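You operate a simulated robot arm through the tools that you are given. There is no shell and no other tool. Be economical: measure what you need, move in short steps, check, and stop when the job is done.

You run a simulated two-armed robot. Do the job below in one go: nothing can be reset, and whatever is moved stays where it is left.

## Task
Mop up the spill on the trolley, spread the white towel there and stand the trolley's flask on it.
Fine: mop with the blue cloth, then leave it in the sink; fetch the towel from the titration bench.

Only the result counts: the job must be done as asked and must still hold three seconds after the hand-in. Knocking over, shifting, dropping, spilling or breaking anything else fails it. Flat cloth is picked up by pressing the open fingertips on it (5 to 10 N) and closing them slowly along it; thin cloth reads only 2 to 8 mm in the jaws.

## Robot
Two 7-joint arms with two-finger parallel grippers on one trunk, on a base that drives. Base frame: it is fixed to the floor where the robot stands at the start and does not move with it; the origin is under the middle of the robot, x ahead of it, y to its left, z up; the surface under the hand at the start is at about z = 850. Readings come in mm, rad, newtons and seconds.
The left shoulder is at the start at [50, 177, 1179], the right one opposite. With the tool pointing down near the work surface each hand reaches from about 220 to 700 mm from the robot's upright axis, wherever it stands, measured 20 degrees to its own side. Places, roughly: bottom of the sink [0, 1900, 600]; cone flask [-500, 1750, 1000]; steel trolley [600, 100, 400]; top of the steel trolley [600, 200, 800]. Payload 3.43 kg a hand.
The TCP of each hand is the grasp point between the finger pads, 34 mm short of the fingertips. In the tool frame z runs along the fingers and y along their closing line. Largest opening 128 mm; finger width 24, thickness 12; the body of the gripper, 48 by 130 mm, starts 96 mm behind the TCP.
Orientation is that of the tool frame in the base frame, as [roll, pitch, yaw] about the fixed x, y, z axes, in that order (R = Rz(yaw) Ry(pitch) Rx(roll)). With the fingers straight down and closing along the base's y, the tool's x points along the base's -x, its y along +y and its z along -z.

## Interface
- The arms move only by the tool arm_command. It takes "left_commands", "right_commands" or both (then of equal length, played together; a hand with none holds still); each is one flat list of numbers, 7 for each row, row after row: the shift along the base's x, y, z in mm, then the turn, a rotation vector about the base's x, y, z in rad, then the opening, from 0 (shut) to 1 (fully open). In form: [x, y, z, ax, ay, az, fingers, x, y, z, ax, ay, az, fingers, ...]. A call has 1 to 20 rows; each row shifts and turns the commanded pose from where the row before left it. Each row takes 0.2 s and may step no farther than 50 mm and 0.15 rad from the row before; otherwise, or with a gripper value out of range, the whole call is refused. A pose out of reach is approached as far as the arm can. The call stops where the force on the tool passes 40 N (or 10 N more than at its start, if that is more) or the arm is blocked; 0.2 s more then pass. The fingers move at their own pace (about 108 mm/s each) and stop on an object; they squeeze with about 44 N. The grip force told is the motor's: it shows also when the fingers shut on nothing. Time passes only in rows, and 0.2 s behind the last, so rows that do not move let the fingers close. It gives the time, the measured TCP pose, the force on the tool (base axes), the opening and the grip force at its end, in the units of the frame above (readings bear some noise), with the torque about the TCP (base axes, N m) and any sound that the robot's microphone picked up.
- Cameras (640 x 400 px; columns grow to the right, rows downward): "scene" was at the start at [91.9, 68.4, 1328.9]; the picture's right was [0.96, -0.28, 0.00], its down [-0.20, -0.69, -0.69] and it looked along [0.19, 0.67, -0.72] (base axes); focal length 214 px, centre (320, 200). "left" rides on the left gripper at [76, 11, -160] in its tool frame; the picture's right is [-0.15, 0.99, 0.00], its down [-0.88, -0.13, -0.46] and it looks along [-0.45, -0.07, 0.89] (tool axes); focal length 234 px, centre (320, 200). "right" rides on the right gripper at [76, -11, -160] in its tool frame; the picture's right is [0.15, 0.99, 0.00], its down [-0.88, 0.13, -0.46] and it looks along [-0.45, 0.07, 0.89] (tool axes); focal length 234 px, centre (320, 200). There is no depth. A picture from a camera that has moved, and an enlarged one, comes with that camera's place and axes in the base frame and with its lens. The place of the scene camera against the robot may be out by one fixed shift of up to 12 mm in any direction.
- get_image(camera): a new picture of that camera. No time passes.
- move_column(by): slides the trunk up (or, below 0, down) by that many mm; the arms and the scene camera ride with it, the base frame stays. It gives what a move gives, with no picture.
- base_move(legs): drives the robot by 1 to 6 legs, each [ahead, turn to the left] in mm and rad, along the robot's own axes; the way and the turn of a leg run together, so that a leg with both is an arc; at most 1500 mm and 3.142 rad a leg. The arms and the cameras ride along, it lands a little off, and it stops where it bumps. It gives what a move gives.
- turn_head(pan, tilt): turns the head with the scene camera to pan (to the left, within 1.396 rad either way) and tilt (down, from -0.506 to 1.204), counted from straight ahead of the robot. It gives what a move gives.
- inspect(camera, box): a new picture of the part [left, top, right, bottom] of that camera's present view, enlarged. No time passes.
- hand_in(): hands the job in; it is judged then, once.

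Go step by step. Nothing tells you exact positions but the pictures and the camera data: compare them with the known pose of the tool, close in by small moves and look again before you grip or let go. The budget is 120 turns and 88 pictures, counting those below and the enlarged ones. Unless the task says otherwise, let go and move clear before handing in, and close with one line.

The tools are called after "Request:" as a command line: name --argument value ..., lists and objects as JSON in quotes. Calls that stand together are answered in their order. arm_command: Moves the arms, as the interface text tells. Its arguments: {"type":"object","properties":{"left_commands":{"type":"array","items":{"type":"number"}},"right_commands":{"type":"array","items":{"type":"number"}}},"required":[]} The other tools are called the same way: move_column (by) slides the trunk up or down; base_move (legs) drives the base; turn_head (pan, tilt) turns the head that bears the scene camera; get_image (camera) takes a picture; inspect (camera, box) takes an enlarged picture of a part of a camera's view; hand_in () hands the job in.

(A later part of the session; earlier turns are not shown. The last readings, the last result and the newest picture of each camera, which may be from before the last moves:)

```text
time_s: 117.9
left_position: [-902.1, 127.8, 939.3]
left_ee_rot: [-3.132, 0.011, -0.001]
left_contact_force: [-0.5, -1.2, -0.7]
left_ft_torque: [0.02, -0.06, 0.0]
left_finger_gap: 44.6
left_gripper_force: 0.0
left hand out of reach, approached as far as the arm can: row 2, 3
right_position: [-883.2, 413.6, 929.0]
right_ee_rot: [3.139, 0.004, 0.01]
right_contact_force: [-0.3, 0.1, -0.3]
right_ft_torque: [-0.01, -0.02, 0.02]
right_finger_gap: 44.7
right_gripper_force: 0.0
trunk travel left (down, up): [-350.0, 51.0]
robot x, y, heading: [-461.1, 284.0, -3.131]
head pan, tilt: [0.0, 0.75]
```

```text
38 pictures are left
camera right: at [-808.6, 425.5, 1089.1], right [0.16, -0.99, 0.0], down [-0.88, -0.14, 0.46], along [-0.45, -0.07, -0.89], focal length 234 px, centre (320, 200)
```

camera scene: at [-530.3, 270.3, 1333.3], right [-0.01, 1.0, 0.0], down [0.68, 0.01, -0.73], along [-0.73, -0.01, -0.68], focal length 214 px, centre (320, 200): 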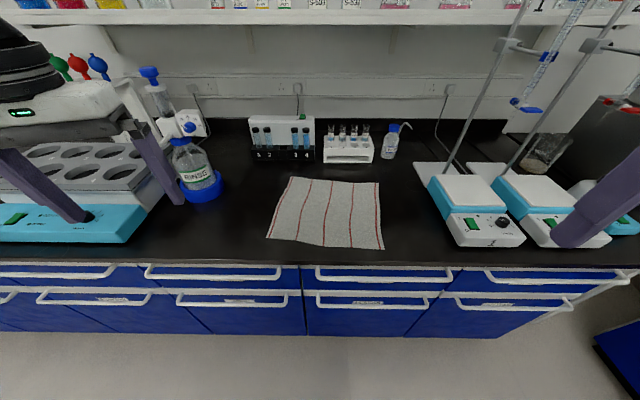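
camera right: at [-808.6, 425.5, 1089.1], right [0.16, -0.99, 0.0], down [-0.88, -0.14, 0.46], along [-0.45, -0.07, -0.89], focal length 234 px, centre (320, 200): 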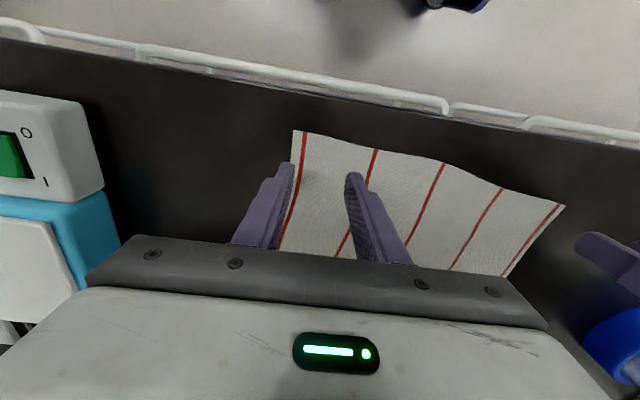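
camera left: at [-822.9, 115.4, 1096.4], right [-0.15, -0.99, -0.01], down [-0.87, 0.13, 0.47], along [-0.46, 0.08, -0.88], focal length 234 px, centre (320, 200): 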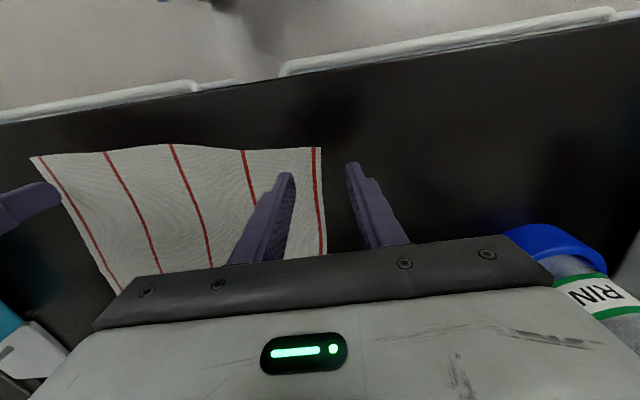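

Request:
base_move --legs '[[0, -0.12]]'

Request:
arm_command --left_commands '[2, -9, 0, 0, 0, 0.06, 0.35, 2, -9, 0, 0, 0, 0.06, 0.35, 2, -9, -10, 0, 0, 0, 0.35]' --right_commands '[-6, -18, 0, 0, 0, 0.06, 0.35, -6, -18, 0, 0, 0, 0.06, 0.35, -8, -16, 0, 0, 0, 0, 0.35]'

Request:
get_image --camera "left"

Request:
get_image --camera "right"

```text
time_s: 118.8
left_position: [-916.1, 181.0, 939.6]
left_ee_rot: [-3.132, 0.012, -0.12]
left_contact_force: [0.1, 0.0, -1.0]
left_ft_torque: [-0.04, -0.01, 0.04]
left_finger_gap: 44.9
left_gripper_force: 0.2
right_position: [-864.4, 464.6, 929.4]
right_ee_rot: [3.14, 0.0, -0.108]
right_contact_force: [0.8, 0.6, 0.6]
right_ft_torque: [-0.02, 0.01, 0.0]
right_finger_gap: 44.7
right_gripper_force: 0.1
trunk travel left (down, up): [-350.0, 51.0]
robot x, y, heading: [-461.6, 279.7, 3.03]
head pan, tilt: [0.0, 0.75]
```

```text
time_s: 119.7
left_position: [-912.9, 152.5, 928.8]
left_ee_rot: [-3.131, 0.012, 0.001]
left_contact_force: [-0.6, 0.3, -0.3]
left_ft_torque: [0.0, 0.01, 0.0]
left_finger_gap: 44.9
left_gripper_force: 0.0
right_position: [-885.6, 411.8, 928.4]
right_ee_rot: [3.141, 0.001, 0.012]
right_contact_force: [0.0, -0.2, 0.0]
right_ft_torque: [-0.03, 0.01, 0.0]
right_finger_gap: 44.9
right_gripper_force: 0.0
trunk travel left (down, up): [-350.0, 51.0]
robot x, y, heading: [-460.8, 275.1, 3.033]
head pan, tilt: [0.0, 0.75]
```

```text
37 pictures are left
camera left: at [-832.6, 141.0, 1086.4], right [-0.15, -0.99, -0.01], down [-0.87, 0.12, 0.47], along [-0.46, 0.08, -0.88], focal length 234 px, centre (320, 200)
```

left: 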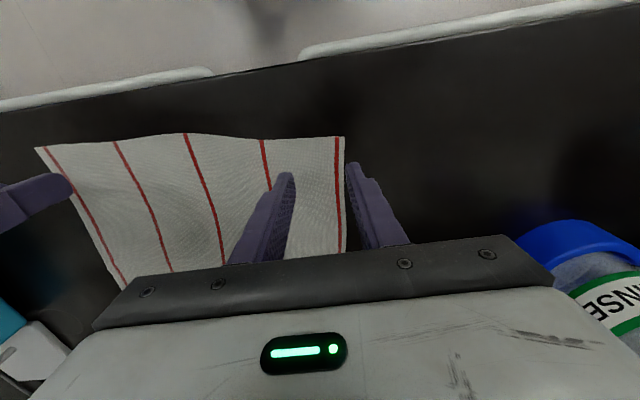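

```text
36 pictures are left
camera right: at [-809.9, 423.6, 1088.5], right [0.16, -0.99, 0.0], down [-0.88, -0.14, 0.46], along [-0.45, -0.07, -0.89], focal length 234 px, centre (320, 200)
```

right: 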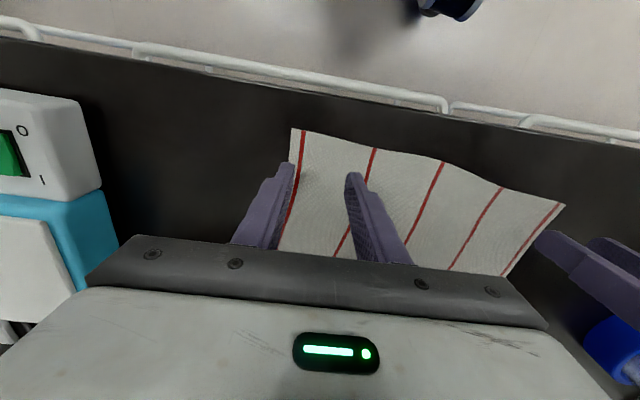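

Shifting both inwards ~10 mm so both fingers are on the cloth, then lowering.

Request:
arm_command --left_commands '[0, 12, -15, 0, 0, 0, 0.33, 0, 0, -15, 0, 0, 0, 0.33, 0, 0, -8, 0, 0, 0, 0.33]' --right_commands '[0, -10, -15, 0, 0, 0, 0.33, 0, 0, -15, 0, 0, 0, 0.33, 0, 0, -8, 0, 0, 0, 0.33]'

Request:
arm_command --left_commands '[0, 0, -4, 0, 0, 0, 0.33, 0, 0, 0, 0, 0, 0, 0.33]' --right_commands '[0, 0, -4, 0, 0, 0, 0.33, 0, 0, 0, 0, 0, 0, 0.33]'

```text
time_s: 120.5
left_position: [-910.5, 162.5, 895.3]
left_ee_rot: [-3.129, 0.014, -0.001]
left_contact_force: [0.1, 0.4, 0.3]
left_ft_torque: [-0.04, 0.01, 0.02]
left_finger_gap: 42.1
left_gripper_force: 0.0
left hand out of reach, approached as far as the arm can: row 3
right_position: [-884.4, 402.6, 890.7]
right_ee_rot: [-3.141, 0.002, 0.013]
right_contact_force: [0.4, -0.3, -0.1]
right_ft_torque: [0.01, -0.01, 0.01]
right_finger_gap: 42.1
right_gripper_force: 0.0
trunk travel left (down, up): [-350.0, 51.0]
robot x, y, heading: [-459.9, 280.6, 3.034]
head pan, tilt: [0.0, 0.75]
```

```text
time_s: 121.0
left_position: [-909.4, 161.7, 890.3]
left_ee_rot: [-3.129, 0.014, 0.001]
left_contact_force: [0.0, 0.0, 0.3]
left_ft_torque: [0.01, 0.01, -0.04]
left_finger_gap: 42.5
left_gripper_force: 0.0
right_position: [-884.2, 401.2, 887.4]
right_ee_rot: [3.14, 0.002, 0.013]
right_contact_force: [0.4, 0.1, -0.1]
right_ft_torque: [0.02, 0.01, -0.01]
right_finger_gap: 42.2
right_gripper_force: 0.0
trunk travel left (down, up): [-350.0, 51.0]
robot x, y, heading: [-460.7, 278.8, 3.036]
head pan, tilt: [0.0, 0.75]
```

Request:
arm_command --left_commands '[0, -1, -3, 0, 0, 0, 0.33, 0, 0, 0, 0, 0, 0, 0.33]' --right_commands '[0, 0, -2, 0, 0, 0, 0.33, 0, 0, 0, 0, 0, 0, 0.33]'

Request:
arm_command --left_commands '[0, -1, -2, 0, 0, 0, 0.33, 0, 0, 0, 0, 0, 0, 0.33]' --right_commands '[0, 0, -1.5, 0, 0, 0, 0.33, 0, 0, 0, 0, 0, 0, 0.33]'

```text
time_s: 121.7
left_position: [-909.3, 160.2, 888.1]
left_ee_rot: [-3.129, 0.014, 0.0]
left_contact_force: [0.2, -0.9, -0.5]
left_ft_torque: [0.0, -0.02, -0.02]
left_finger_gap: 42.3
left_gripper_force: 0.2
right_position: [-884.3, 402.2, 885.7]
right_ee_rot: [-3.141, 0.002, 0.014]
right_contact_force: [1.1, 0.7, -0.2]
right_ft_torque: [0.03, 0.0, 0.02]
right_finger_gap: 41.9
right_gripper_force: 0.0
trunk travel left (down, up): [-350.0, 51.0]
robot x, y, heading: [-460.5, 278.2, 3.036]
head pan, tilt: [0.0, 0.75]
```

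```text
time_s: 122.2
left_position: [-907.3, 158.9, 886.6]
left_ee_rot: [-3.13, 0.014, 0.001]
left_contact_force: [0.5, 0.3, -0.1]
left_ft_torque: [0.02, 0.01, -0.01]
left_finger_gap: 42.2
left_gripper_force: 0.0
right_position: [-883.9, 401.9, 884.6]
right_ee_rot: [3.141, 0.001, 0.011]
right_contact_force: [0.7, 1.2, 5.5]
right_ft_torque: [0.09, -0.07, -0.02]
right_finger_gap: 42.2
right_gripper_force: 0.0
trunk travel left (down, up): [-350.0, 51.0]
robot x, y, heading: [-460.7, 285.1, 3.034]
head pan, tilt: [0.0, 0.75]
```

Right hand touches (5.5 N); the left needs a bit more.

Request:
arm_command --left_commands '[0, -1, -2.5, 0, 0, 0, 0.33, 0, 0, 0, 0, 0, 0, 0.33]' --right_commands '[0, 0, -0.4, 0, 0, 0, 0.33, 0, 0, 0, 0, 0, 0, 0.33]'

```text
time_s: 122.8
left_position: [-908.1, 157.7, 886.0]
left_ee_rot: [-3.128, 0.016, 0.0]
left_contact_force: [1.1, 1.1, 12.1]
left_ft_torque: [-0.25, -0.15, 0.03]
left_finger_gap: 41.2
left_gripper_force: 0.1
right_position: [-882.7, 403.0, 884.9]
right_ee_rot: [3.139, 0.003, 0.011]
right_contact_force: [-3.1, -0.6, 7.4]
right_ft_torque: [0.12, 0.01, 0.03]
right_finger_gap: 42.2
right_gripper_force: 0.1
trunk travel left (down, up): [-350.0, 51.0]
robot x, y, heading: [-460.7, 279.8, 3.032]
head pan, tilt: [0.0, 0.75]
```

Request:
arm_command --left_commands '[0, 0, 0.8, -0.013, -0.01, 0, 0.33, 0, 0, 0, 0, 0, 0, 0.33]'

```text
time_s: 123.5
left_position: [-906.9, 153.6, 886.0]
left_ee_rot: [3.14, 0.004, -0.001]
left_contact_force: [0.9, 0.8, 0.0]
left_ft_torque: [0.0, 0.02, -0.03]
left_finger_gap: 42.3
left_gripper_force: 0.0
left hand out of reach, approached as far as the arm can: row 1
right_position: [-883.5, 401.9, 885.2]
right_ee_rot: [3.141, 0.004, 0.012]
right_contact_force: [-3.1, 0.5, 16.1]
right_ft_torque: [0.18, -0.04, 0.02]
right_finger_gap: 42.2
right_gripper_force: 0.0
trunk travel left (down, up): [-350.0, 51.0]
robot x, y, heading: [-462.5, 281.2, 3.033]
head pan, tilt: [0.0, 0.75]
```

Request:
arm_command --left_commands '[0, 2, -1.0, 0, 0, 0, 0.25, 0, 0, 0, 0, 0, 0, 0.25]' --right_commands '[0, 0, 0.7, 0, 0, 0, 0.28, 0, 0, 0, 0, 0, 0, 0.28]'

```text
time_s: 124.0
left_position: [-906.2, 154.8, 886.8]
left_ee_rot: [-3.141, 0.004, 0.0]
left_contact_force: [-0.1, -0.4, 0.7]
left_ft_torque: [0.04, -0.01, -0.02]
left_finger_gap: 32.0
left_gripper_force: 0.0
right_position: [-883.7, 401.2, 885.0]
right_ee_rot: [3.141, 0.001, 0.011]
right_contact_force: [2.7, 1.7, 15.8]
right_ft_torque: [0.15, -0.14, 0.01]
right_finger_gap: 35.8
right_gripper_force: 0.1
trunk travel left (down, up): [-350.0, 51.0]
robot x, y, heading: [-462.0, 281.0, 3.039]
head pan, tilt: [0.0, 0.75]
```

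Request:
arm_command --left_commands '[0, -1, -2.2, 0, 0, 0, 0.25, 0, 0, 0, 0, 0, 0, 0.25]' --right_commands '[0, 0, 1.2, 0, 0, 0, 0.28, 0, 0, 0, 0, 0, 0, 0.28]'

```text
time_s: 124.7
left_position: [-905.8, 153.9, 885.1]
left_ee_rot: [3.141, 0.006, -0.001]
left_contact_force: [1.7, 2.0, 10.1]
left_ft_torque: [-0.07, -0.17, 0.08]
left_finger_gap: 31.5
left_gripper_force: 0.0
left hand out of reach, approached as far as the arm can: row 1
right_position: [-884.1, 402.3, 884.0]
right_ee_rot: [3.141, 0.002, 0.013]
right_contact_force: [-0.1, -0.5, 5.6]
right_ft_torque: [0.03, -0.02, 0.02]
right_finger_gap: 35.5
right_gripper_force: 0.0
trunk travel left (down, up): [-350.0, 51.0]
robot x, y, heading: [-456.7, 279.0, 3.031]
head pan, tilt: [0.0, 0.75]
```

Both pressing within range; closing slowly.

Request:
arm_command --left_commands '[0, 0, 0.2, 0, 0, 0, 0.23, 0, 0, 0, 0, 0, 0, 0.21, 0, 0, 0, 0, 0, 0, 0.19, 0, 0, 0, 0, 0, 0, 0.17, 0, 0, 0, 0, 0, 0, 0.15, 0, 0, 0, 0, 0, 0, 0.13, 0, 0, 0, 0, 0, 0, 0.11, 0, 0, 0, 0, 0, 0, 0.09, 0, 0, 0, 0, 0, 0, 0.07, 0, 0, 0, 0, 0, 0, 0.05, 0, 0, 0, 0, 0, 0, 0.03, 0, 0, 0, 0, 0, 0, 0.01, 0, 0, 0, 0, 0, 0, 0, 0, 0, 0, 0, 0, 0, 0]' --right_commands '[0, 0, -0.4, 0, 0, 0, 0.26, 0, 0, 0, 0, 0, 0, 0.24, 0, 0, 0, 0, 0, 0, 0.22, 0, 0, 0, 0, 0, 0, 0.2, 0, 0, 0, 0, 0, 0, 0.18, 0, 0, 0, 0, 0, 0, 0.16, 0, 0, 0, 0, 0, 0, 0.14, 0, 0, 0, 0, 0, 0, 0.12, 0, 0, 0, 0, 0, 0, 0.1, 0, 0, 0, 0, 0, 0, 0.08, 0, 0, 0, 0, 0, 0, 0.06, 0, 0, 0, 0, 0, 0, 0.03, 0, 0, 0, 0, 0, 0, 0, 0, 0, 0, 0, 0, 0, 0]'

Request:
get_image --camera "scene"

```text
time_s: 127.7
left_position: [-905.0, 153.0, 885.5]
left_ee_rot: [3.141, 0.004, 0.0]
left_contact_force: [0.1, -2.7, 24.8]
left_ft_torque: [-0.05, -0.15, -0.05]
left_finger_gap: 1.7
left_gripper_force: 36.7
right_position: [-884.4, 402.7, 886.6]
right_ee_rot: [3.14, 0.001, 0.012]
right_contact_force: [-0.3, -3.2, 0.3]
right_ft_torque: [-0.09, 0.0, -0.02]
right_finger_gap: 1.7
right_gripper_force: 37.0
trunk travel left (down, up): [-350.0, 51.0]
robot x, y, heading: [-462.5, 280.2, 3.029]
head pan, tilt: [0.0, 0.75]
```

```text
35 pictures are left
camera scene: at [-611.9, 287.7, 1333.5], right [0.11, 0.99, 0.0], down [0.68, -0.07, -0.73], along [-0.73, 0.08, -0.68], focal length 214 px, centre (320, 200)
```

scene: 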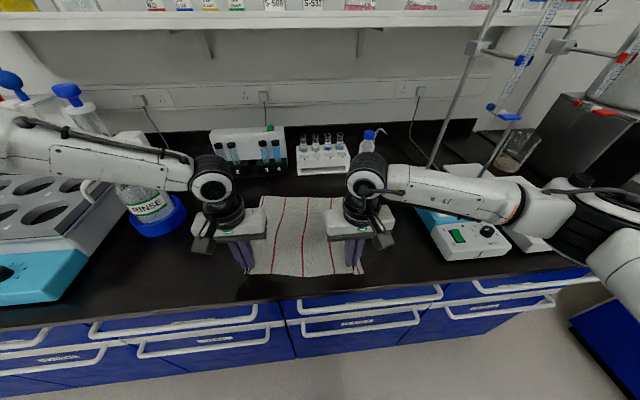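

Both read 1.7 mm — likely the cloth. Lifting 60 mm to check.

Request:
arm_command --left_commands '[0, 0, 15, 0, 0, 0, 0, 0, 0, 15, 0, 0, 0, 0, 0, 0, 15, 0, 0, 0, 0, 0, 0, 15, 0, 0, 0, 0]' --right_commands '[0, 0, 15, 0, 0, 0, 0, 0, 0, 15, 0, 0, 0, 0, 0, 0, 15, 0, 0, 0, 0, 0, 0, 15, 0, 0, 0, 0]'

Request:
get_image --camera "scene"

```text
time_s: 128.7
left_position: [-905.0, 152.9, 945.0]
left_ee_rot: [3.139, 0.002, 0.0]
left_contact_force: [0.0, 2.4, 0.9]
left_ft_torque: [0.09, -0.01, -0.01]
left_finger_gap: 2.0
left_gripper_force: 36.7
right_position: [-882.7, 401.4, 944.7]
right_ee_rot: [3.141, 0.002, 0.013]
right_contact_force: [0.0, -2.6, -0.7]
right_ft_torque: [-0.07, 0.03, -0.03]
right_finger_gap: 1.8
right_gripper_force: 36.7
trunk travel left (down, up): [-350.0, 51.0]
robot x, y, heading: [-462.8, 283.9, 3.033]
head pan, tilt: [0.0, 0.75]
```

```text
34 pictures are left
camera scene: at [-613.4, 287.7, 1333.2], right [0.11, 0.99, 0.0], down [0.68, -0.07, -0.73], along [-0.73, 0.08, -0.68], focal length 214 px, centre (320, 200)
```

scene: 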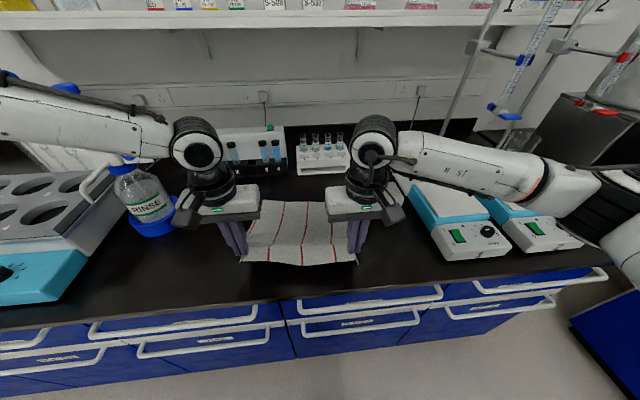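

The towel is held by both hands. Lifting further, drawing slightly toward the robot.

Request:
arm_command --left_commands '[15, 0, 30, 0, 0, 0, 0, 15, 0, 30, 0, 0, 0, 0, 15, 0, 30, 0, 0, 0, 0, 15, 0, 30, 0, 0, 0, 0, 15, 0, 30, 0, 0, 0, 0, 10, 0, 30, 0, 0, 0, 0]' --right_commands '[15, 0, 30, 0, 0, 0, 0, 15, 0, 30, 0, 0, 0, 0, 15, 0, 30, 0, 0, 0, 0, 15, 0, 30, 0, 0, 0, 0, 15, 0, 30, 0, 0, 0, 0, 10, 0, 30, 0, 0, 0, 0]'

Request:
arm_command --left_commands '[10, 0, 30, 0, 0, 0, 0, 10, 0, 30, 0, 0, 0, 0]' --right_commands '[10, 0, 30, 0, 0, 0, 0, 10, 0, 30, 0, 0, 0, 0]'

Request:
get_image --camera "scene"

```text
time_s: 130.1
left_position: [-817.9, 154.7, 1124.0]
left_ee_rot: [3.141, 0.003, 0.0]
left_contact_force: [-0.1, 0.7, 0.0]
left_ft_torque: [-0.01, 0.04, -0.01]
left_finger_gap: 1.6
left_gripper_force: 36.6
right_position: [-796.7, 400.6, 1123.8]
right_ee_rot: [3.141, 0.002, 0.011]
right_contact_force: [0.2, -0.1, -0.4]
right_ft_torque: [0.02, 0.01, 0.0]
right_finger_gap: 1.7
right_gripper_force: 35.9
trunk travel left (down, up): [-350.0, 51.0]
robot x, y, heading: [-459.8, 281.0, 3.034]
head pan, tilt: [0.0, 0.75]
```

```text
time_s: 130.7
left_position: [-799.8, 153.0, 1183.9]
left_ee_rot: [3.141, 0.003, -0.001]
left_contact_force: [-0.4, 0.6, 0.5]
left_ft_torque: [0.04, -0.03, -0.02]
left_finger_gap: 1.7
left_gripper_force: 36.0
right_position: [-777.2, 398.5, 1182.9]
right_ee_rot: [-3.141, 0.0, 0.014]
right_contact_force: [-0.6, 0.0, -0.1]
right_ft_torque: [0.02, 0.05, -0.02]
right_finger_gap: 1.6
right_gripper_force: 36.3
trunk travel left (down, up): [-350.0, 51.0]
robot x, y, heading: [-460.5, 282.5, 3.032]
head pan, tilt: [0.0, 0.75]
```

```text
33 pictures are left
camera scene: at [-613.2, 287.7, 1333.2], right [0.11, 0.99, 0.0], down [0.68, -0.07, -0.73], along [-0.73, 0.08, -0.68], focal length 214 px, centre (320, 200)
```

scene: 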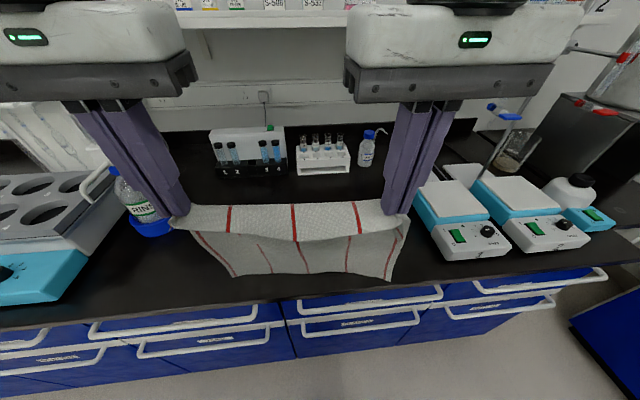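

The towel hangs nicely between both hands. I'll raise the trunk, back away and drive to the trolley (target robot pose ≈ (30, 170), heading 0).

Request:
move_column --by 50

Request:
base_move --legs '[[-120, 0], [0, -3.0], [0, -0.284], [384, 0], [0, 0.254]]'

Request:
get_image --camera "scene"

```text
time_s: 131.6
left_position: [-799.7, 154.6, 1234.8]
left_ee_rot: [3.14, 0.003, 0.0]
left_contact_force: [-1.0, 0.6, -0.6]
left_ft_torque: [0.01, -0.02, -0.02]
left_finger_gap: 1.7
left_gripper_force: 36.6
right_position: [-778.3, 399.9, 1233.1]
right_ee_rot: [-3.141, 0.0, 0.012]
right_contact_force: [0.3, -0.1, 0.5]
right_ft_torque: [-0.02, 0.01, 0.0]
right_finger_gap: 2.1
right_gripper_force: 36.7
trunk travel left (down, up): [-400.0, 1.0]
robot x, y, heading: [-461.2, 280.8, 3.033]
head pan, tilt: [0.0, 0.75]
```

```text
time_s: 143.6
left_position: [359.7, 366.2, 1235.2]
left_ee_rot: [3.141, 0.003, -2.983]
left_contact_force: [-0.6, -0.7, 0.4]
left_ft_torque: [0.01, -0.01, -0.01]
left_finger_gap: 1.9
left_gripper_force: 36.1
right_position: [378.1, 119.8, 1232.1]
right_ee_rot: [-3.141, 0.004, -2.97]
right_contact_force: [-0.1, 0.3, -0.9]
right_ft_torque: [-0.03, -0.03, 0.0]
right_finger_gap: 1.3
right_gripper_force: 35.8
trunk travel left (down, up): [-400.0, 1.0]
robot x, y, heading: [42.9, 188.3, 0.057]
head pan, tilt: [0.0, 0.75]
```

```text
32 pictures are left
camera scene: at [198.3, 187.1, 1383.2], right [0.05, -1.0, 0.0], down [-0.68, -0.03, -0.73], along [0.73, 0.04, -0.68], focal length 214 px, centre (320, 200)
```

scene: 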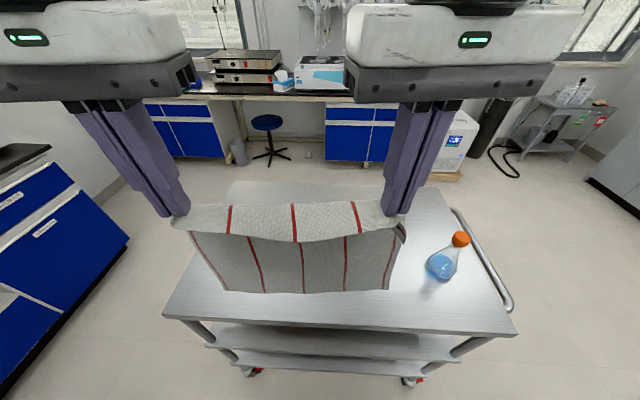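

Arrived. I'll turn the base slightly right so the left arm has room, realign the hands, and lower the towel's hanging edge toward the trolley.

Request:
base_move --legs '[[0, -0.2]]'

Request:
arm_command --left_commands '[-4, 23, 0, 0, 0, 0.02, 0, -5, 23, -25, 0, 0, 0.02, 0, -5, 23, -25, 0, 0, 0, 0, 0, 0, -20, 0, 0, 0, 0]' --right_commands '[5, 23, 0, 0, 0, 0.02, 0, 6, 23, -25, 0, 0, 0.01, 0, 6, 23, -25, 0, 0, 0, 0, 0, 0, -20, 0, 0, 0, 0]'

Request:
get_image --camera "scene"

```text
time_s: 144.8
left_position: [388.2, 299.6, 1235.6]
left_ee_rot: [3.141, 0.003, 3.102]
left_contact_force: [0.4, -0.8, -0.3]
left_ft_torque: [0.05, 0.0, 0.04]
left_finger_gap: 1.3
left_gripper_force: 36.9
right_position: [357.2, 56.2, 1233.1]
right_ee_rot: [-3.141, 0.003, 3.115]
right_contact_force: [-0.4, 0.0, -0.4]
right_ft_torque: [0.03, -0.03, 0.04]
right_finger_gap: 1.6
right_gripper_force: 36.0
trunk travel left (down, up): [-400.0, 1.0]
robot x, y, heading: [43.9, 191.3, -0.15]
head pan, tilt: [0.0, 0.75]
```

```text
time_s: 145.8
left_position: [376.2, 369.1, 1165.4]
left_ee_rot: [3.137, 0.004, -3.14]
left_contact_force: [0.4, -0.3, -0.6]
left_ft_torque: [0.06, 0.04, 0.04]
left_finger_gap: 2.0
left_gripper_force: 36.7
right_position: [375.3, 123.7, 1162.8]
right_ee_rot: [3.14, 0.001, -3.139]
right_contact_force: [0.4, 0.0, -0.2]
right_ft_torque: [0.04, 0.02, 0.03]
right_finger_gap: 1.6
right_gripper_force: 36.2
trunk travel left (down, up): [-400.0, 1.0]
robot x, y, heading: [45.8, 188.8, -0.144]
head pan, tilt: [0.0, 0.75]
```

```text
31 pictures are left
camera scene: at [197.3, 155.4, 1383.2], right [-0.15, -0.99, 0.0], down [-0.68, 0.1, -0.73], along [0.72, -0.11, -0.68], focal length 214 px, centre (320, 200)
```

scene: 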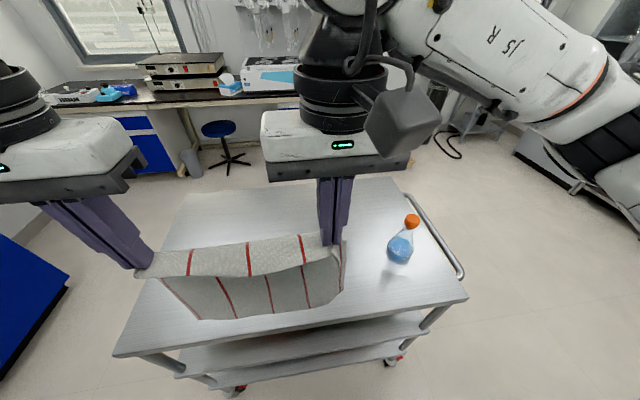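

Bottom edge is over the trolley at x≈394. Laying it: lower and move the hands forward along an arc, first half.

Request:
arm_command --left_commands '[15, 0, -25, 0, 0, 0, 0, 10, 0, -20, 0, 0, 0, 0, 18, 0, -4, 0, 0, 0, 0, 20, 0, -5, 0, 0, 0, 0, 20, 0, -7, 0, 0, 0, 0, 20, 0, -9, 0, 0, 0, 0, 20, 0, -11, 0, 0, 0, 0, 19, 0, -12, 0, 0, 0, 0, 18, 0, -14, 0, 0, 0, 0, 17, 0, -15, 0, 0, 0, 0]' --right_commands '[15, 0, -25, 0, 0, 0, 0, 10, 0, -20, 0, 0, 0, 0, 18, 0, -4, 0, 0, 0, 0, 20, 0, -5, 0, 0, 0, 0, 20, 0, -7, 0, 0, 0, 0, 20, 0, -9, 0, 0, 0, 0, 20, 0, -11, 0, 0, 0, 0, 19, 0, -12, 0, 0, 0, 0, 18, 0, -14, 0, 0, 0, 0, 17, 0, -15, 0, 0, 0, 0]'

Request:
get_image --camera "scene"

```text
time_s: 148.0
left_position: [552.6, 370.8, 1044.1]
left_ee_rot: [-3.141, 0.003, -3.139]
left_contact_force: [-0.3, 0.2, -0.1]
left_ft_torque: [-0.03, -0.03, 0.0]
left_finger_gap: 1.6
left_gripper_force: 36.7
right_position: [553.3, 125.5, 1040.5]
right_ee_rot: [-3.14, -0.002, -3.137]
right_contact_force: [-0.1, 0.4, 0.4]
right_ft_torque: [0.01, -0.01, 0.03]
right_finger_gap: 1.4
right_gripper_force: 36.6
trunk travel left (down, up): [-400.0, 1.0]
robot x, y, heading: [45.1, 187.2, -0.149]
head pan, tilt: [0.0, 0.75]
```

```text
30 pictures are left
camera scene: at [197.7, 156.9, 1383.1], right [-0.15, -0.99, 0.0], down [-0.68, 0.1, -0.73], along [0.72, -0.11, -0.68], focal length 214 px, centre (320, 200)
```

scene: 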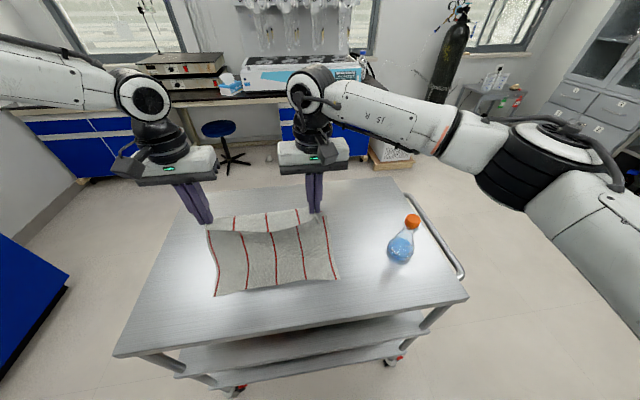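

The near edge slid to x≈447 but it's lying well. Continuing forward and down.

Request:
arm_command --left_commands '[17, 0, -14, 0, 0, 0, 0, 17, 0, -16, 0, 0, 0, 0, 16, 0, -17, 0, 0, 0, 0, 16, 0, -18, 0, 0, 0, 0, 15, 0, -19, 0, 0, 0, 0, 14, 0, -20, 0, 0, 0, 0, 13, 0, -20, 0, 0, 0, 0, 12, 0, -20, 0, 0, 0, 0]' --right_commands '[17, 0, -14, 0, 0, 0, 0, 17, 0, -16, 0, 0, 0, 0, 16, 0, -17, 0, 0, 0, 0, 16, 0, -18, 0, 0, 0, 0, 15, 0, -19, 0, 0, 0, 0, 14, 0, -20, 0, 0, 0, 0, 13, 0, -20, 0, 0, 0, 0, 12, 0, -20, 0, 0, 0, 0]'

Request:
get_image --camera "scene"

```text
time_s: 149.8
left_position: [624.2, 399.4, 932.2]
left_ee_rot: [-3.127, 0.009, -3.141]
left_contact_force: [2.2, -29.6, -1.3]
left_ft_torque: [-1.06, -0.04, 0.04]
left_finger_gap: 1.6
left_gripper_force: 36.8
left hand out of reach, approached as far as the arm can: row 5, 6, 7, 8
right_position: [634.8, 136.6, 921.1]
right_ee_rot: [3.126, -0.005, -3.126]
right_contact_force: [-1.8, 31.0, 1.8]
right_ft_torque: [1.02, 0.07, 0.08]
right_finger_gap: 1.9
right_gripper_force: 36.3
right hand out of reach, approached as far as the arm can: row 6, 7, 8
trunk travel left (down, up): [-400.0, 1.0]
robot x, y, heading: [46.6, 189.2, -0.146]
head pan, tilt: [0.0, 0.75]
```

```text
29 pictures are left
camera scene: at [197.4, 157.3, 1383.1], right [-0.15, -0.99, 0.0], down [-0.68, 0.1, -0.73], along [0.72, -0.11, -0.68], focal length 214 px, centre (320, 200)
```

scene: 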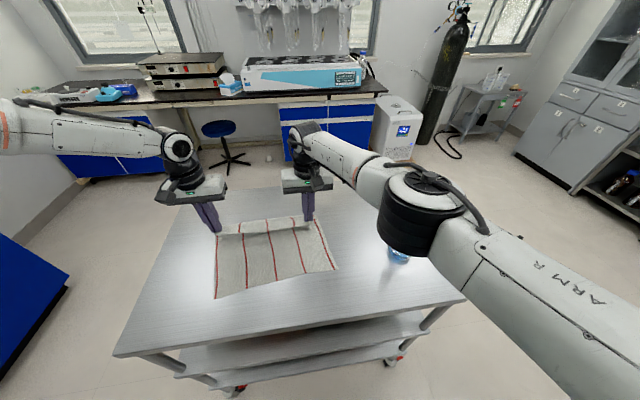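

Reach limit: hands were pulled apart slightly. I'll relax the tension and lower the trunk to bring the held edge down.

Request:
arm_command --left_commands '[-6, -9, 0, 0, 0, 0, 0, -4, -9, -3, 0, 0, 0, 0]' --right_commands '[-5, 0, 0, 0, 0, 0, 0, -5, 0, 5, 0, 0, 0, 0]'

Request:
move_column --by -30

```text
time_s: 150.4
left_position: [609.5, 384.9, 931.3]
left_ee_rot: [-3.137, 0.007, -3.139]
left_contact_force: [1.7, -19.7, -0.4]
left_ft_torque: [-0.69, -0.09, 0.05]
left_finger_gap: 2.0
left_gripper_force: 36.0
left hand out of reach, approached as far as the arm can: row 2
right_position: [628.4, 125.7, 926.8]
right_ee_rot: [3.138, -0.002, -3.136]
right_contact_force: [-1.3, 20.3, -0.1]
right_ft_torque: [0.69, 0.05, 0.08]
right_finger_gap: 1.7
right_gripper_force: 36.4
trunk travel left (down, up): [-400.0, 1.0]
robot x, y, heading: [45.9, 185.5, -0.146]
head pan, tilt: [0.0, 0.75]
```

```text
time_s: 151.1
left_position: [609.9, 385.0, 900.1]
left_ee_rot: [-3.136, 0.009, -3.141]
left_contact_force: [1.0, -19.0, -0.6]
left_ft_torque: [-0.7, -0.05, 0.08]
left_finger_gap: 1.9
left_gripper_force: 36.5
right_position: [627.8, 126.6, 896.9]
right_ee_rot: [3.136, -0.001, -3.138]
right_contact_force: [-2.1, 18.9, 0.5]
right_ft_torque: [0.7, 0.03, 0.07]
right_finger_gap: 1.5
right_gripper_force: 36.3
trunk travel left (down, up): [-370.0, 31.0]
robot x, y, heading: [45.4, 186.5, -0.148]
head pan, tilt: [0.0, 0.75]
```

Request:
arm_command --right_commands '[-6, 6, 0, 0, 0, 0, 0, -6, 6, 0, 0, 0, 0, 0]'

Request:
move_column --by -10

Request:
get_image --camera "scene"

```text
time_s: 151.7
left_position: [609.6, 388.3, 899.7]
left_ee_rot: [3.139, 0.003, -3.139]
left_contact_force: [0.2, -8.1, -0.6]
left_ft_torque: [-0.32, -0.03, 0.01]
left_finger_gap: 1.5
left_gripper_force: 36.1
right_position: [617.6, 134.5, 896.1]
right_ee_rot: [-3.138, 0.002, -3.141]
right_contact_force: [-0.7, 8.3, 0.4]
right_ft_torque: [0.28, 0.02, 0.06]
right_finger_gap: 1.7
right_gripper_force: 36.8
trunk travel left (down, up): [-370.0, 31.0]
robot x, y, heading: [48.1, 183.7, -0.146]
head pan, tilt: [0.0, 0.75]
```

```text
time_s: 152.3
left_position: [609.8, 386.0, 889.6]
left_ee_rot: [3.138, 0.005, -3.139]
left_contact_force: [-0.8, -5.5, 0.1]
left_ft_torque: [-0.19, -0.01, 0.04]
left_finger_gap: 1.7
left_gripper_force: 36.2
right_position: [617.1, 133.4, 886.3]
right_ee_rot: [3.141, 0.001, -3.139]
right_contact_force: [-0.3, 5.0, 0.8]
right_ft_torque: [0.17, 0.0, 0.03]
right_finger_gap: 1.6
right_gripper_force: 36.1
trunk travel left (down, up): [-360.0, 41.0]
robot x, y, heading: [43.8, 186.3, -0.147]
head pan, tilt: [0.0, 0.75]
```

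```text
28 pictures are left
camera scene: at [196.7, 156.6, 1343.2], right [-0.15, -0.99, 0.0], down [-0.67, 0.1, -0.73], along [0.72, -0.11, -0.68], focal length 214 px, centre (320, 200)
```

scene: 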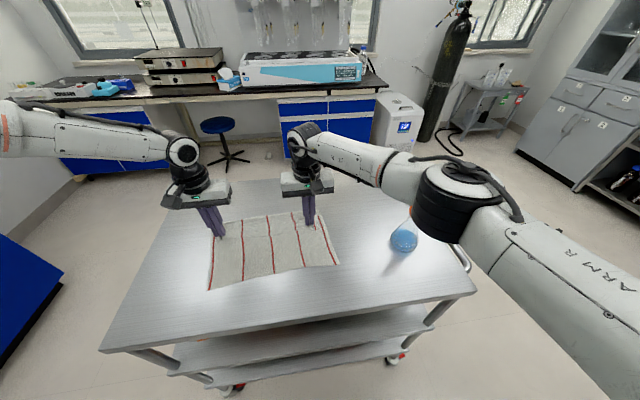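

Request:
inspect --camera "scene" --box '[190, 170, 370, 300]'

Request:
get_image --camera "right"

```text
3.08 times, centred on (280, 235) of scene
camera zoom: at [196.7, 156.6, 1343.2], right [-0.15, -0.99, 0.0], down [-0.67, 0.1, -0.73], along [0.72, -0.11, -0.68], focal length 660 px, centre (443, 92)
```

zoom: 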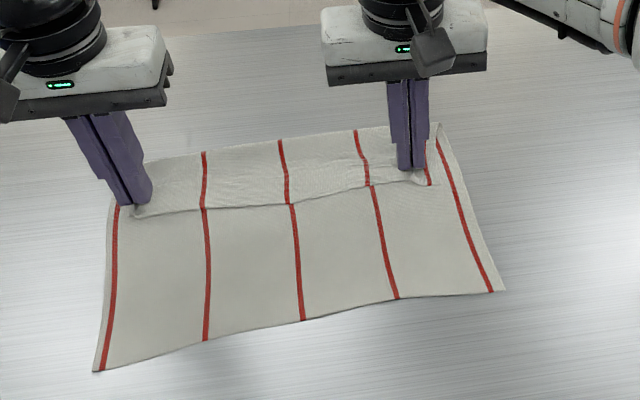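

```text
26 pictures are left
camera right: at [540.5, 122.5, 1046.2], right [-0.15, 0.99, 0.0], down [0.88, 0.13, 0.46], along [0.45, 0.07, -0.89], focal length 234 px, centre (320, 200)
```

right: 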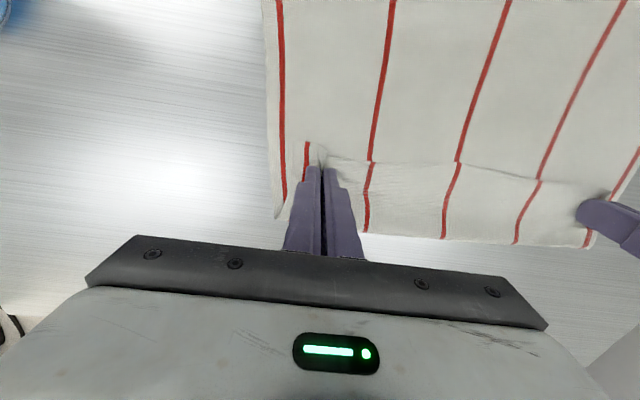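

The held edge is fine but there's a fold-over at the far side because the towel slid forward. I'll lift it back, let its free edge hang just over the trolley's near edge, and re-lay it along an arc around that edge.

Request:
arm_command --left_commands '[-14, 0, 35, 0, 0, 0, 0, -26, 0, 30, 0, 0, 0, 0, -28, 0, 28, 0, 0, 0, 0, -30, 0, 26, 0, 0, 0, 0, -30, 0, 26, 0, 0, 0, 0, -30, 0, 26, 0, 0, 0, 0, -30, 0, 26, 0, 0, 0, 0, -30, 0, 26, 0, 0, 0, 0, -30, 0, 20, 0, 0, 0, 0, -25, 0, 5, 0, 0, 0, 0, -10, 0, 0, 0, 0, 0, 0]' --right_commands '[-20, 0, 37, 0, 0, 0, 0, -28, 0, 31, 0, 0, 0, 0, -28, 0, 28, 0, 0, 0, 0, -30, 0, 26, 0, 0, 0, 0, -30, 0, 26, 0, 0, 0, 0, -30, 0, 26, 0, 0, 0, 0, -30, 0, 26, 0, 0, 0, 0, -30, 0, 26, 0, 0, 0, 0, -30, 0, 20, 0, 0, 0, 0, -25, 0, 5, 0, 0, 0, 0, -10, 0, 0, 0, 0, 0, 0]'

Request:
get_image --camera "scene"

```text
time_s: 154.7
left_position: [323.9, 385.7, 1138.6]
left_ee_rot: [3.141, 0.005, -3.138]
left_contact_force: [-0.4, -3.0, -0.7]
left_ft_torque: [-0.18, -0.01, -0.03]
left_finger_gap: 1.5
left_gripper_force: 36.6
right_position: [325.8, 134.7, 1135.3]
right_ee_rot: [-3.142, 0.003, -3.141]
right_contact_force: [1.3, 4.9, 0.3]
right_ft_torque: [0.12, 0.02, 0.02]
right_finger_gap: 1.6
right_gripper_force: 36.4
trunk travel left (down, up): [-360.0, 41.0]
robot x, y, heading: [44.7, 189.7, -0.145]
head pan, tilt: [0.0, 0.75]
```

```text
25 pictures are left
camera scene: at [196.8, 156.6, 1343.2], right [-0.15, -0.99, 0.0], down [-0.67, 0.1, -0.73], along [0.72, -0.11, -0.68], focal length 214 px, centre (320, 200)
```

scene: 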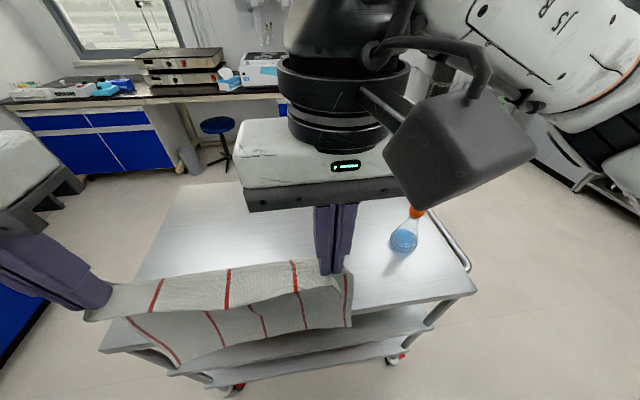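

Now re-laying, first part of the arc.

Request:
arm_command --left_commands '[18, -1, -15, 0, 0, 0, 0, 16, -1, -17, 0, 0, 0, 0, 24, 0, 0, 0, 0, 0, 0, 24, 0, 0, 0, 0, 0, 0, 24, 0, -5, 0, 0, 0, 0, 24, 0, -5, 0, 0, 0, 0, 22, 0, -10, 0, 0, 0, 0, 22, 0, -11, 0, 0, 0, 0, 21, 0, -15, 0, 0, 0, 0, 20, 0, -15, 0, 0, 0, 0, 17, 0, -19, 0, 0, 0, 0, 17, 0, -20, 0, 0, 0, 0]' --right_commands '[17, 0, -14, 0, 0, 0, 0, 16, 0, -16, 0, 0, 0, 0, 24, 0, 0, 0, 0, 0, 0, 24, 0, 0, 0, 0, 0, 0, 24, 0, -5, 0, 0, 0, 0, 24, 0, -5, 0, 0, 0, 0, 22, 0, -10, 0, 0, 0, 0, 22, 0, -11, 0, 0, 0, 0, 21, 0, -15, 0, 0, 0, 0, 20, 0, -15, 0, 0, 0, 0, 17, 0, -19, 0, 0, 0, 0, 17, 0, -20, 0, 0, 0, 0]'

Request:
inspect --camera "scene" --box '[90, 150, 410, 360]'

```text
time_s: 157.3
left_position: [578.0, 382.0, 1006.9]
left_ee_rot: [3.141, 0.002, -3.14]
left_contact_force: [1.2, -0.9, 0.1]
left_ft_torque: [-0.06, 0.04, 0.03]
left_finger_gap: 1.5
left_gripper_force: 36.5
right_position: [576.8, 135.7, 1007.0]
right_ee_rot: [3.142, 0.002, -3.139]
right_contact_force: [0.5, 0.3, 0.4]
right_ft_torque: [-0.01, 0.01, 0.0]
right_finger_gap: 1.7
right_gripper_force: 36.4
trunk travel left (down, up): [-360.0, 41.0]
robot x, y, heading: [46.6, 186.4, -0.146]
head pan, tilt: [0.0, 0.75]
```

```text
1.90 times, centred on (250, 255) of scene
camera zoom: at [197.7, 156.9, 1343.1], right [-0.15, -0.99, 0.0], down [-0.68, 0.1, -0.73], along [0.72, -0.11, -0.68], focal length 408 px, centre (453, 95)
```

zoom: 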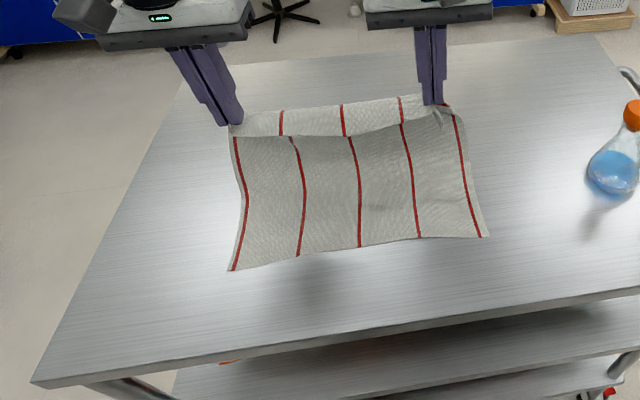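

The towel naturally leaves the fingers forward (the held flap faces the robot), so it must be laid the other way: free edge far, hands coming back. I'll lift it to hang, edge the base 40 mm forward and look.

Request:
arm_command --left_commands '[-8, 0, 35, 0, 0, 0, 0, -8, 0, 35, 0, 0, 0, 0, -6, 0, 35, 0, 0, 0, 0, -6, 0, 35, 0, 0, 0, 0]' --right_commands '[-8, 0, 35, 0, 0, 0, 0, -8, 0, 35, 0, 0, 0, 0, -6, 0, 35, 0, 0, 0, 0, -6, 0, 35, 0, 0, 0, 0]'

Request:
move_column --by 40

Request:
base_move --legs '[[40, 0]]'

Request:
get_image --camera "scene"

```text
time_s: 158.3
left_position: [547.6, 383.8, 1151.3]
left_ee_rot: [3.141, 0.006, -3.139]
left_contact_force: [0.0, 0.5, 0.5]
left_ft_torque: [-0.01, 0.0, -0.01]
left_finger_gap: 1.6
left_gripper_force: 36.8
right_position: [549.1, 136.5, 1148.7]
right_ee_rot: [3.14, 0.002, -3.137]
right_contact_force: [-0.5, 0.5, 0.4]
right_ft_torque: [0.03, -0.03, 0.01]
right_finger_gap: 1.6
right_gripper_force: 36.1
trunk travel left (down, up): [-360.0, 41.0]
robot x, y, heading: [46.4, 189.9, -0.147]
head pan, tilt: [0.0, 0.75]
```

```text
time_s: 159.1
left_position: [549.9, 384.2, 1188.7]
left_ee_rot: [3.14, 0.006, -3.14]
left_contact_force: [-0.4, -1.8, 0.6]
left_ft_torque: [-0.03, 0.01, 0.01]
left_finger_gap: 1.6
left_gripper_force: 36.8
right_position: [549.3, 136.9, 1186.7]
right_ee_rot: [-3.141, 0.001, -3.139]
right_contact_force: [0.0, 1.1, 0.5]
right_ft_torque: [0.03, 0.02, 0.0]
right_finger_gap: 1.7
right_gripper_force: 36.7
trunk travel left (down, up): [-400.0, 1.0]
robot x, y, heading: [43.5, 186.2, -0.148]
head pan, tilt: [0.0, 0.75]
```

```text
time_s: 160.1
left_position: [582.6, 378.1, 1188.5]
left_ee_rot: [3.141, 0.006, -3.139]
left_contact_force: [-1.1, -0.4, -0.1]
left_ft_torque: [-0.01, -0.03, 0.01]
left_finger_gap: 2.0
left_gripper_force: 36.1
right_position: [584.0, 131.0, 1186.8]
right_ee_rot: [3.138, 0.001, -3.141]
right_contact_force: [-0.6, -0.2, 0.7]
right_ft_torque: [-0.02, -0.04, 0.04]
right_finger_gap: 1.4
right_gripper_force: 36.3
trunk travel left (down, up): [-400.0, 1.0]
robot x, y, heading: [79.8, 181.3, -0.149]
head pan, tilt: [0.0, 0.75]
stopped in leg 1: the robot was blocked; the commanded pose is now the measured one
```

```text
23 pictures are left
camera scene: at [230.9, 151.2, 1383.3], right [-0.15, -0.99, 0.0], down [-0.67, 0.1, -0.73], along [0.72, -0.11, -0.68], focal length 214 px, centre (320, 200)
```

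scene: 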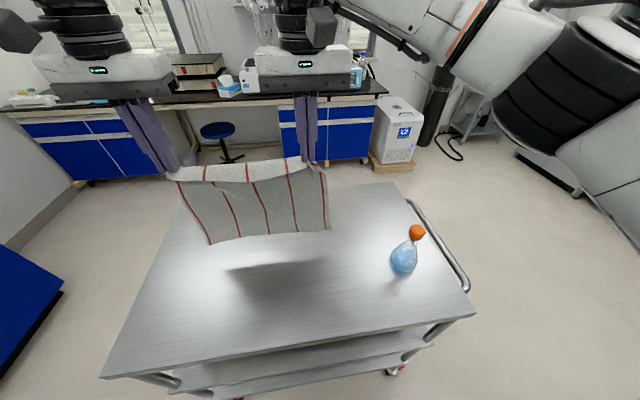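

The base touched the trolley lightly and stopped; the free edge is at x≈622, ahead of the hands. Lowering straight first so the edge goes forward.

Request:
arm_command --left_commands '[4, 0, -20, 0, 0, 0, 0, 4, 0, -20, 0, 0, 0, 0, 4, 0, -20, 0, 0, 0, 0, 0, 0, -20, 0, 0, 0, 0, 0, 0, -20, 0, 0, 0, 0]' --right_commands '[4, 0, -20, 0, 0, 0, 0, 4, 0, -20, 0, 0, 0, 0, 4, 0, -20, 0, 0, 0, 0, 0, 0, -20, 0, 0, 0, 0, 0, 0, -20, 0, 0, 0, 0]'

Request:
get_image --camera "scene"

```text
time_s: 161.3
left_position: [596.2, 378.1, 1087.7]
left_ee_rot: [3.141, 0.003, -3.137]
left_contact_force: [0.4, -0.6, 1.0]
left_ft_torque: [-0.03, -0.01, 0.01]
left_finger_gap: 2.0
left_gripper_force: 36.8
right_position: [596.4, 131.8, 1086.0]
right_ee_rot: [3.141, 0.0, -3.14]
right_contact_force: [0.5, 1.0, 0.1]
right_ft_torque: [0.02, -0.01, 0.05]
right_finger_gap: 1.7
right_gripper_force: 36.6
trunk travel left (down, up): [-400.0, 1.0]
robot x, y, heading: [82.2, 180.7, -0.151]
head pan, tilt: [0.0, 0.75]
```

```text
22 pictures are left
camera scene: at [232.3, 151.2, 1383.2], right [-0.15, -0.99, 0.0], down [-0.68, 0.1, -0.73], along [0.72, -0.11, -0.68], focal length 214 px, centre (320, 200)
```

scene: 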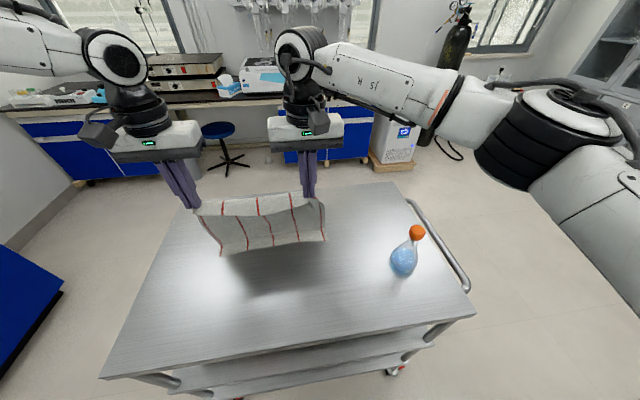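

Laying: hands come back and down so the free edge stays far.

Request:
arm_command --left_commands '[-15, 0, -6, 0, 0, 0, 0, -20, 0, 0, 0, 0, 0, 0, -21, 0, 0, 0, 0, 0, 0, -21, 0, 0, 0, 0, 0, 0, -22, 0, 0, 0, 0, 0, 0, -22, 0, -1, 0, 0, 0, 0, -22, 0, -1, 0, 0, 0, 0, -22, 0, -16, 0, 0, 0, 0, -15, 0, -15, 0, 0, 0, 0]' --right_commands '[-15, 0, -6, 0, 0, 0, 0, -20, 0, 0, 0, 0, 0, 0, -21, 0, 0, 0, 0, 0, 0, -21, 0, 0, 0, 0, 0, 0, -22, 0, 0, 0, 0, 0, 0, -22, 0, -1, 0, 0, 0, 0, -22, 0, -1, 0, 0, 0, 0, -22, 0, -16, 0, 0, 0, 0, -15, 0, -15, 0, 0, 0, 0]'

Request:
get_image --camera "scene"

```text
time_s: 163.3
left_position: [417.9, 377.3, 1049.6]
left_ee_rot: [-3.142, 0.004, -3.139]
left_contact_force: [0.0, -0.8, 0.2]
left_ft_torque: [-0.03, -0.01, 0.0]
left_finger_gap: 1.8
left_gripper_force: 36.5
right_position: [415.7, 129.4, 1049.3]
right_ee_rot: [3.14, 0.003, -3.14]
right_contact_force: [0.4, 1.3, -0.7]
right_ft_torque: [0.03, -0.01, 0.02]
right_finger_gap: 1.6
right_gripper_force: 36.9
trunk travel left (down, up): [-400.0, 1.0]
robot x, y, heading: [81.6, 181.3, -0.144]
head pan, tilt: [0.0, 0.75]
```

```text
21 pictures are left
camera scene: at [231.7, 151.1, 1383.3], right [-0.15, -0.99, 0.0], down [-0.67, 0.1, -0.73], along [0.72, -0.11, -0.68], focal length 214 px, centre (320, 200)
```

scene: 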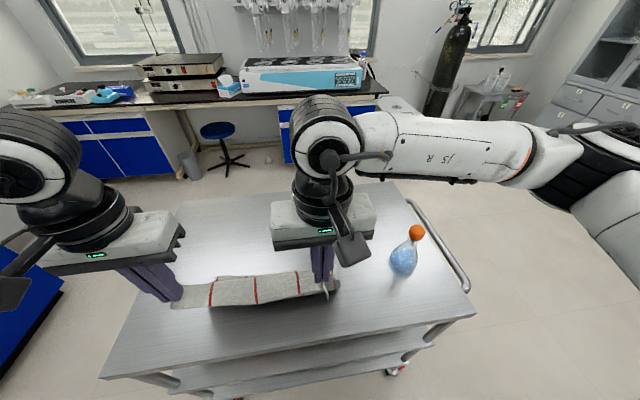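

Request:
arm_command --left_commands '[-6, 0, -18, 0, 0, 0, 0, -6, 0, -20, 0, 0, 0, 0, -6, 0, -20, 0, 0, 0, 0, -4, 0, -22, 0, 0, 0, 0, -2, 0, -22, 0, 0, 0, 0, 0, 0, -22, 0, 0, 0, 0, 0, 0, -20, 0, 0, 0, 0]' --right_commands '[-6, 0, -18, 0, 0, 0, 0, -6, 0, -20, 0, 0, 0, 0, -6, 0, -20, 0, 0, 0, 0, -4, 0, -22, 0, 0, 0, 0, -2, 0, -22, 0, 0, 0, 0, 0, 0, -22, 0, 0, 0, 0, 0, 0, -20, 0, 0, 0, 0]'

Request:
inspect --camera "scene" --box '[90, 170, 410, 370]'

```text
time_s: 164.9
left_position: [394.1, 377.7, 905.2]
left_ee_rot: [3.141, 0.004, -3.14]
left_contact_force: [-1.0, -1.6, 0.1]
left_ft_torque: [-0.04, 0.03, -0.02]
left_finger_gap: 1.7
left_gripper_force: 36.6
right_position: [394.2, 129.3, 904.1]
right_ee_rot: [3.138, 0.001, -3.141]
right_contact_force: [0.1, 1.5, 0.3]
right_ft_torque: [0.01, 0.01, 0.01]
right_finger_gap: 1.8
right_gripper_force: 36.6
trunk travel left (down, up): [-400.0, 1.0]
robot x, y, heading: [81.2, 180.7, -0.151]
head pan, tilt: [0.0, 0.75]
```

```text
2.00 times, centred on (250, 270) of scene
camera zoom: at [232.2, 151.1, 1383.2], right [-0.15, -0.99, 0.0], down [-0.67, 0.1, -0.73], along [0.72, -0.11, -0.68], focal length 429 px, centre (460, 60)
```

zoom: 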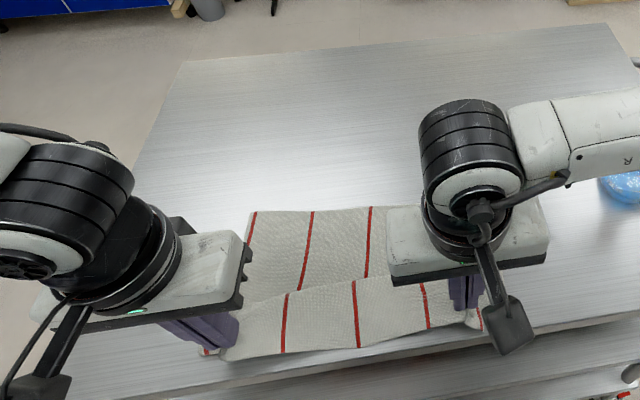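

The far edge ended at x≈538 with slack folded in. I'll re-hang it and lay again with a steeper diagonal so the far edge isn't dragged back.

Request:
arm_command --left_commands '[8, 0, 38, 0, 0, 0, 0, 10, 0, 38, 0, 0, 0, 0, 10, 0, 38, 0, 0, 0, 0, 12, 0, 38, 0, 0, 0, 0, 25, 0, 38, 0, 0, 0, 0, 30, 0, 35, 0, 0, 0, 0, 30, 0, 30, 0, 0, 0, 0, 35, 0, 25, 0, 0, 0, 0, 40, 0, 0, 0, 0, 0, 0, 0, 0, 0, 0, 0, 0, 0]' --right_commands '[8, 0, 38, 0, 0, 0, 0, 10, 0, 38, 0, 0, 0, 0, 10, 0, 38, 0, 0, 0, 0, 12, 0, 38, 0, 0, 0, 0, 25, 0, 38, 0, 0, 0, 0, 30, 0, 35, 0, 0, 0, 0, 30, 0, 30, 0, 0, 0, 0, 35, 0, 25, 0, 0, 0, 0, 40, 0, 0, 0, 0, 0, 0, 0, 0, 0, 0, 0, 0, 0]'

```text
time_s: 167.1
left_position: [592.4, 375.8, 1189.1]
left_ee_rot: [-3.141, 0.004, -3.14]
left_contact_force: [-0.2, -0.8, 0.8]
left_ft_torque: [-0.03, -0.01, 0.0]
left_finger_gap: 1.7
left_gripper_force: 37.1
right_position: [592.0, 130.2, 1186.2]
right_ee_rot: [3.138, 0.002, -3.139]
right_contact_force: [0.2, -0.5, -0.3]
right_ft_torque: [0.0, -0.03, 0.04]
right_finger_gap: 1.6
right_gripper_force: 36.4
trunk travel left (down, up): [-400.0, 1.0]
robot x, y, heading: [77.1, 183.1, -0.147]
head pan, tilt: [0.0, 0.75]
```

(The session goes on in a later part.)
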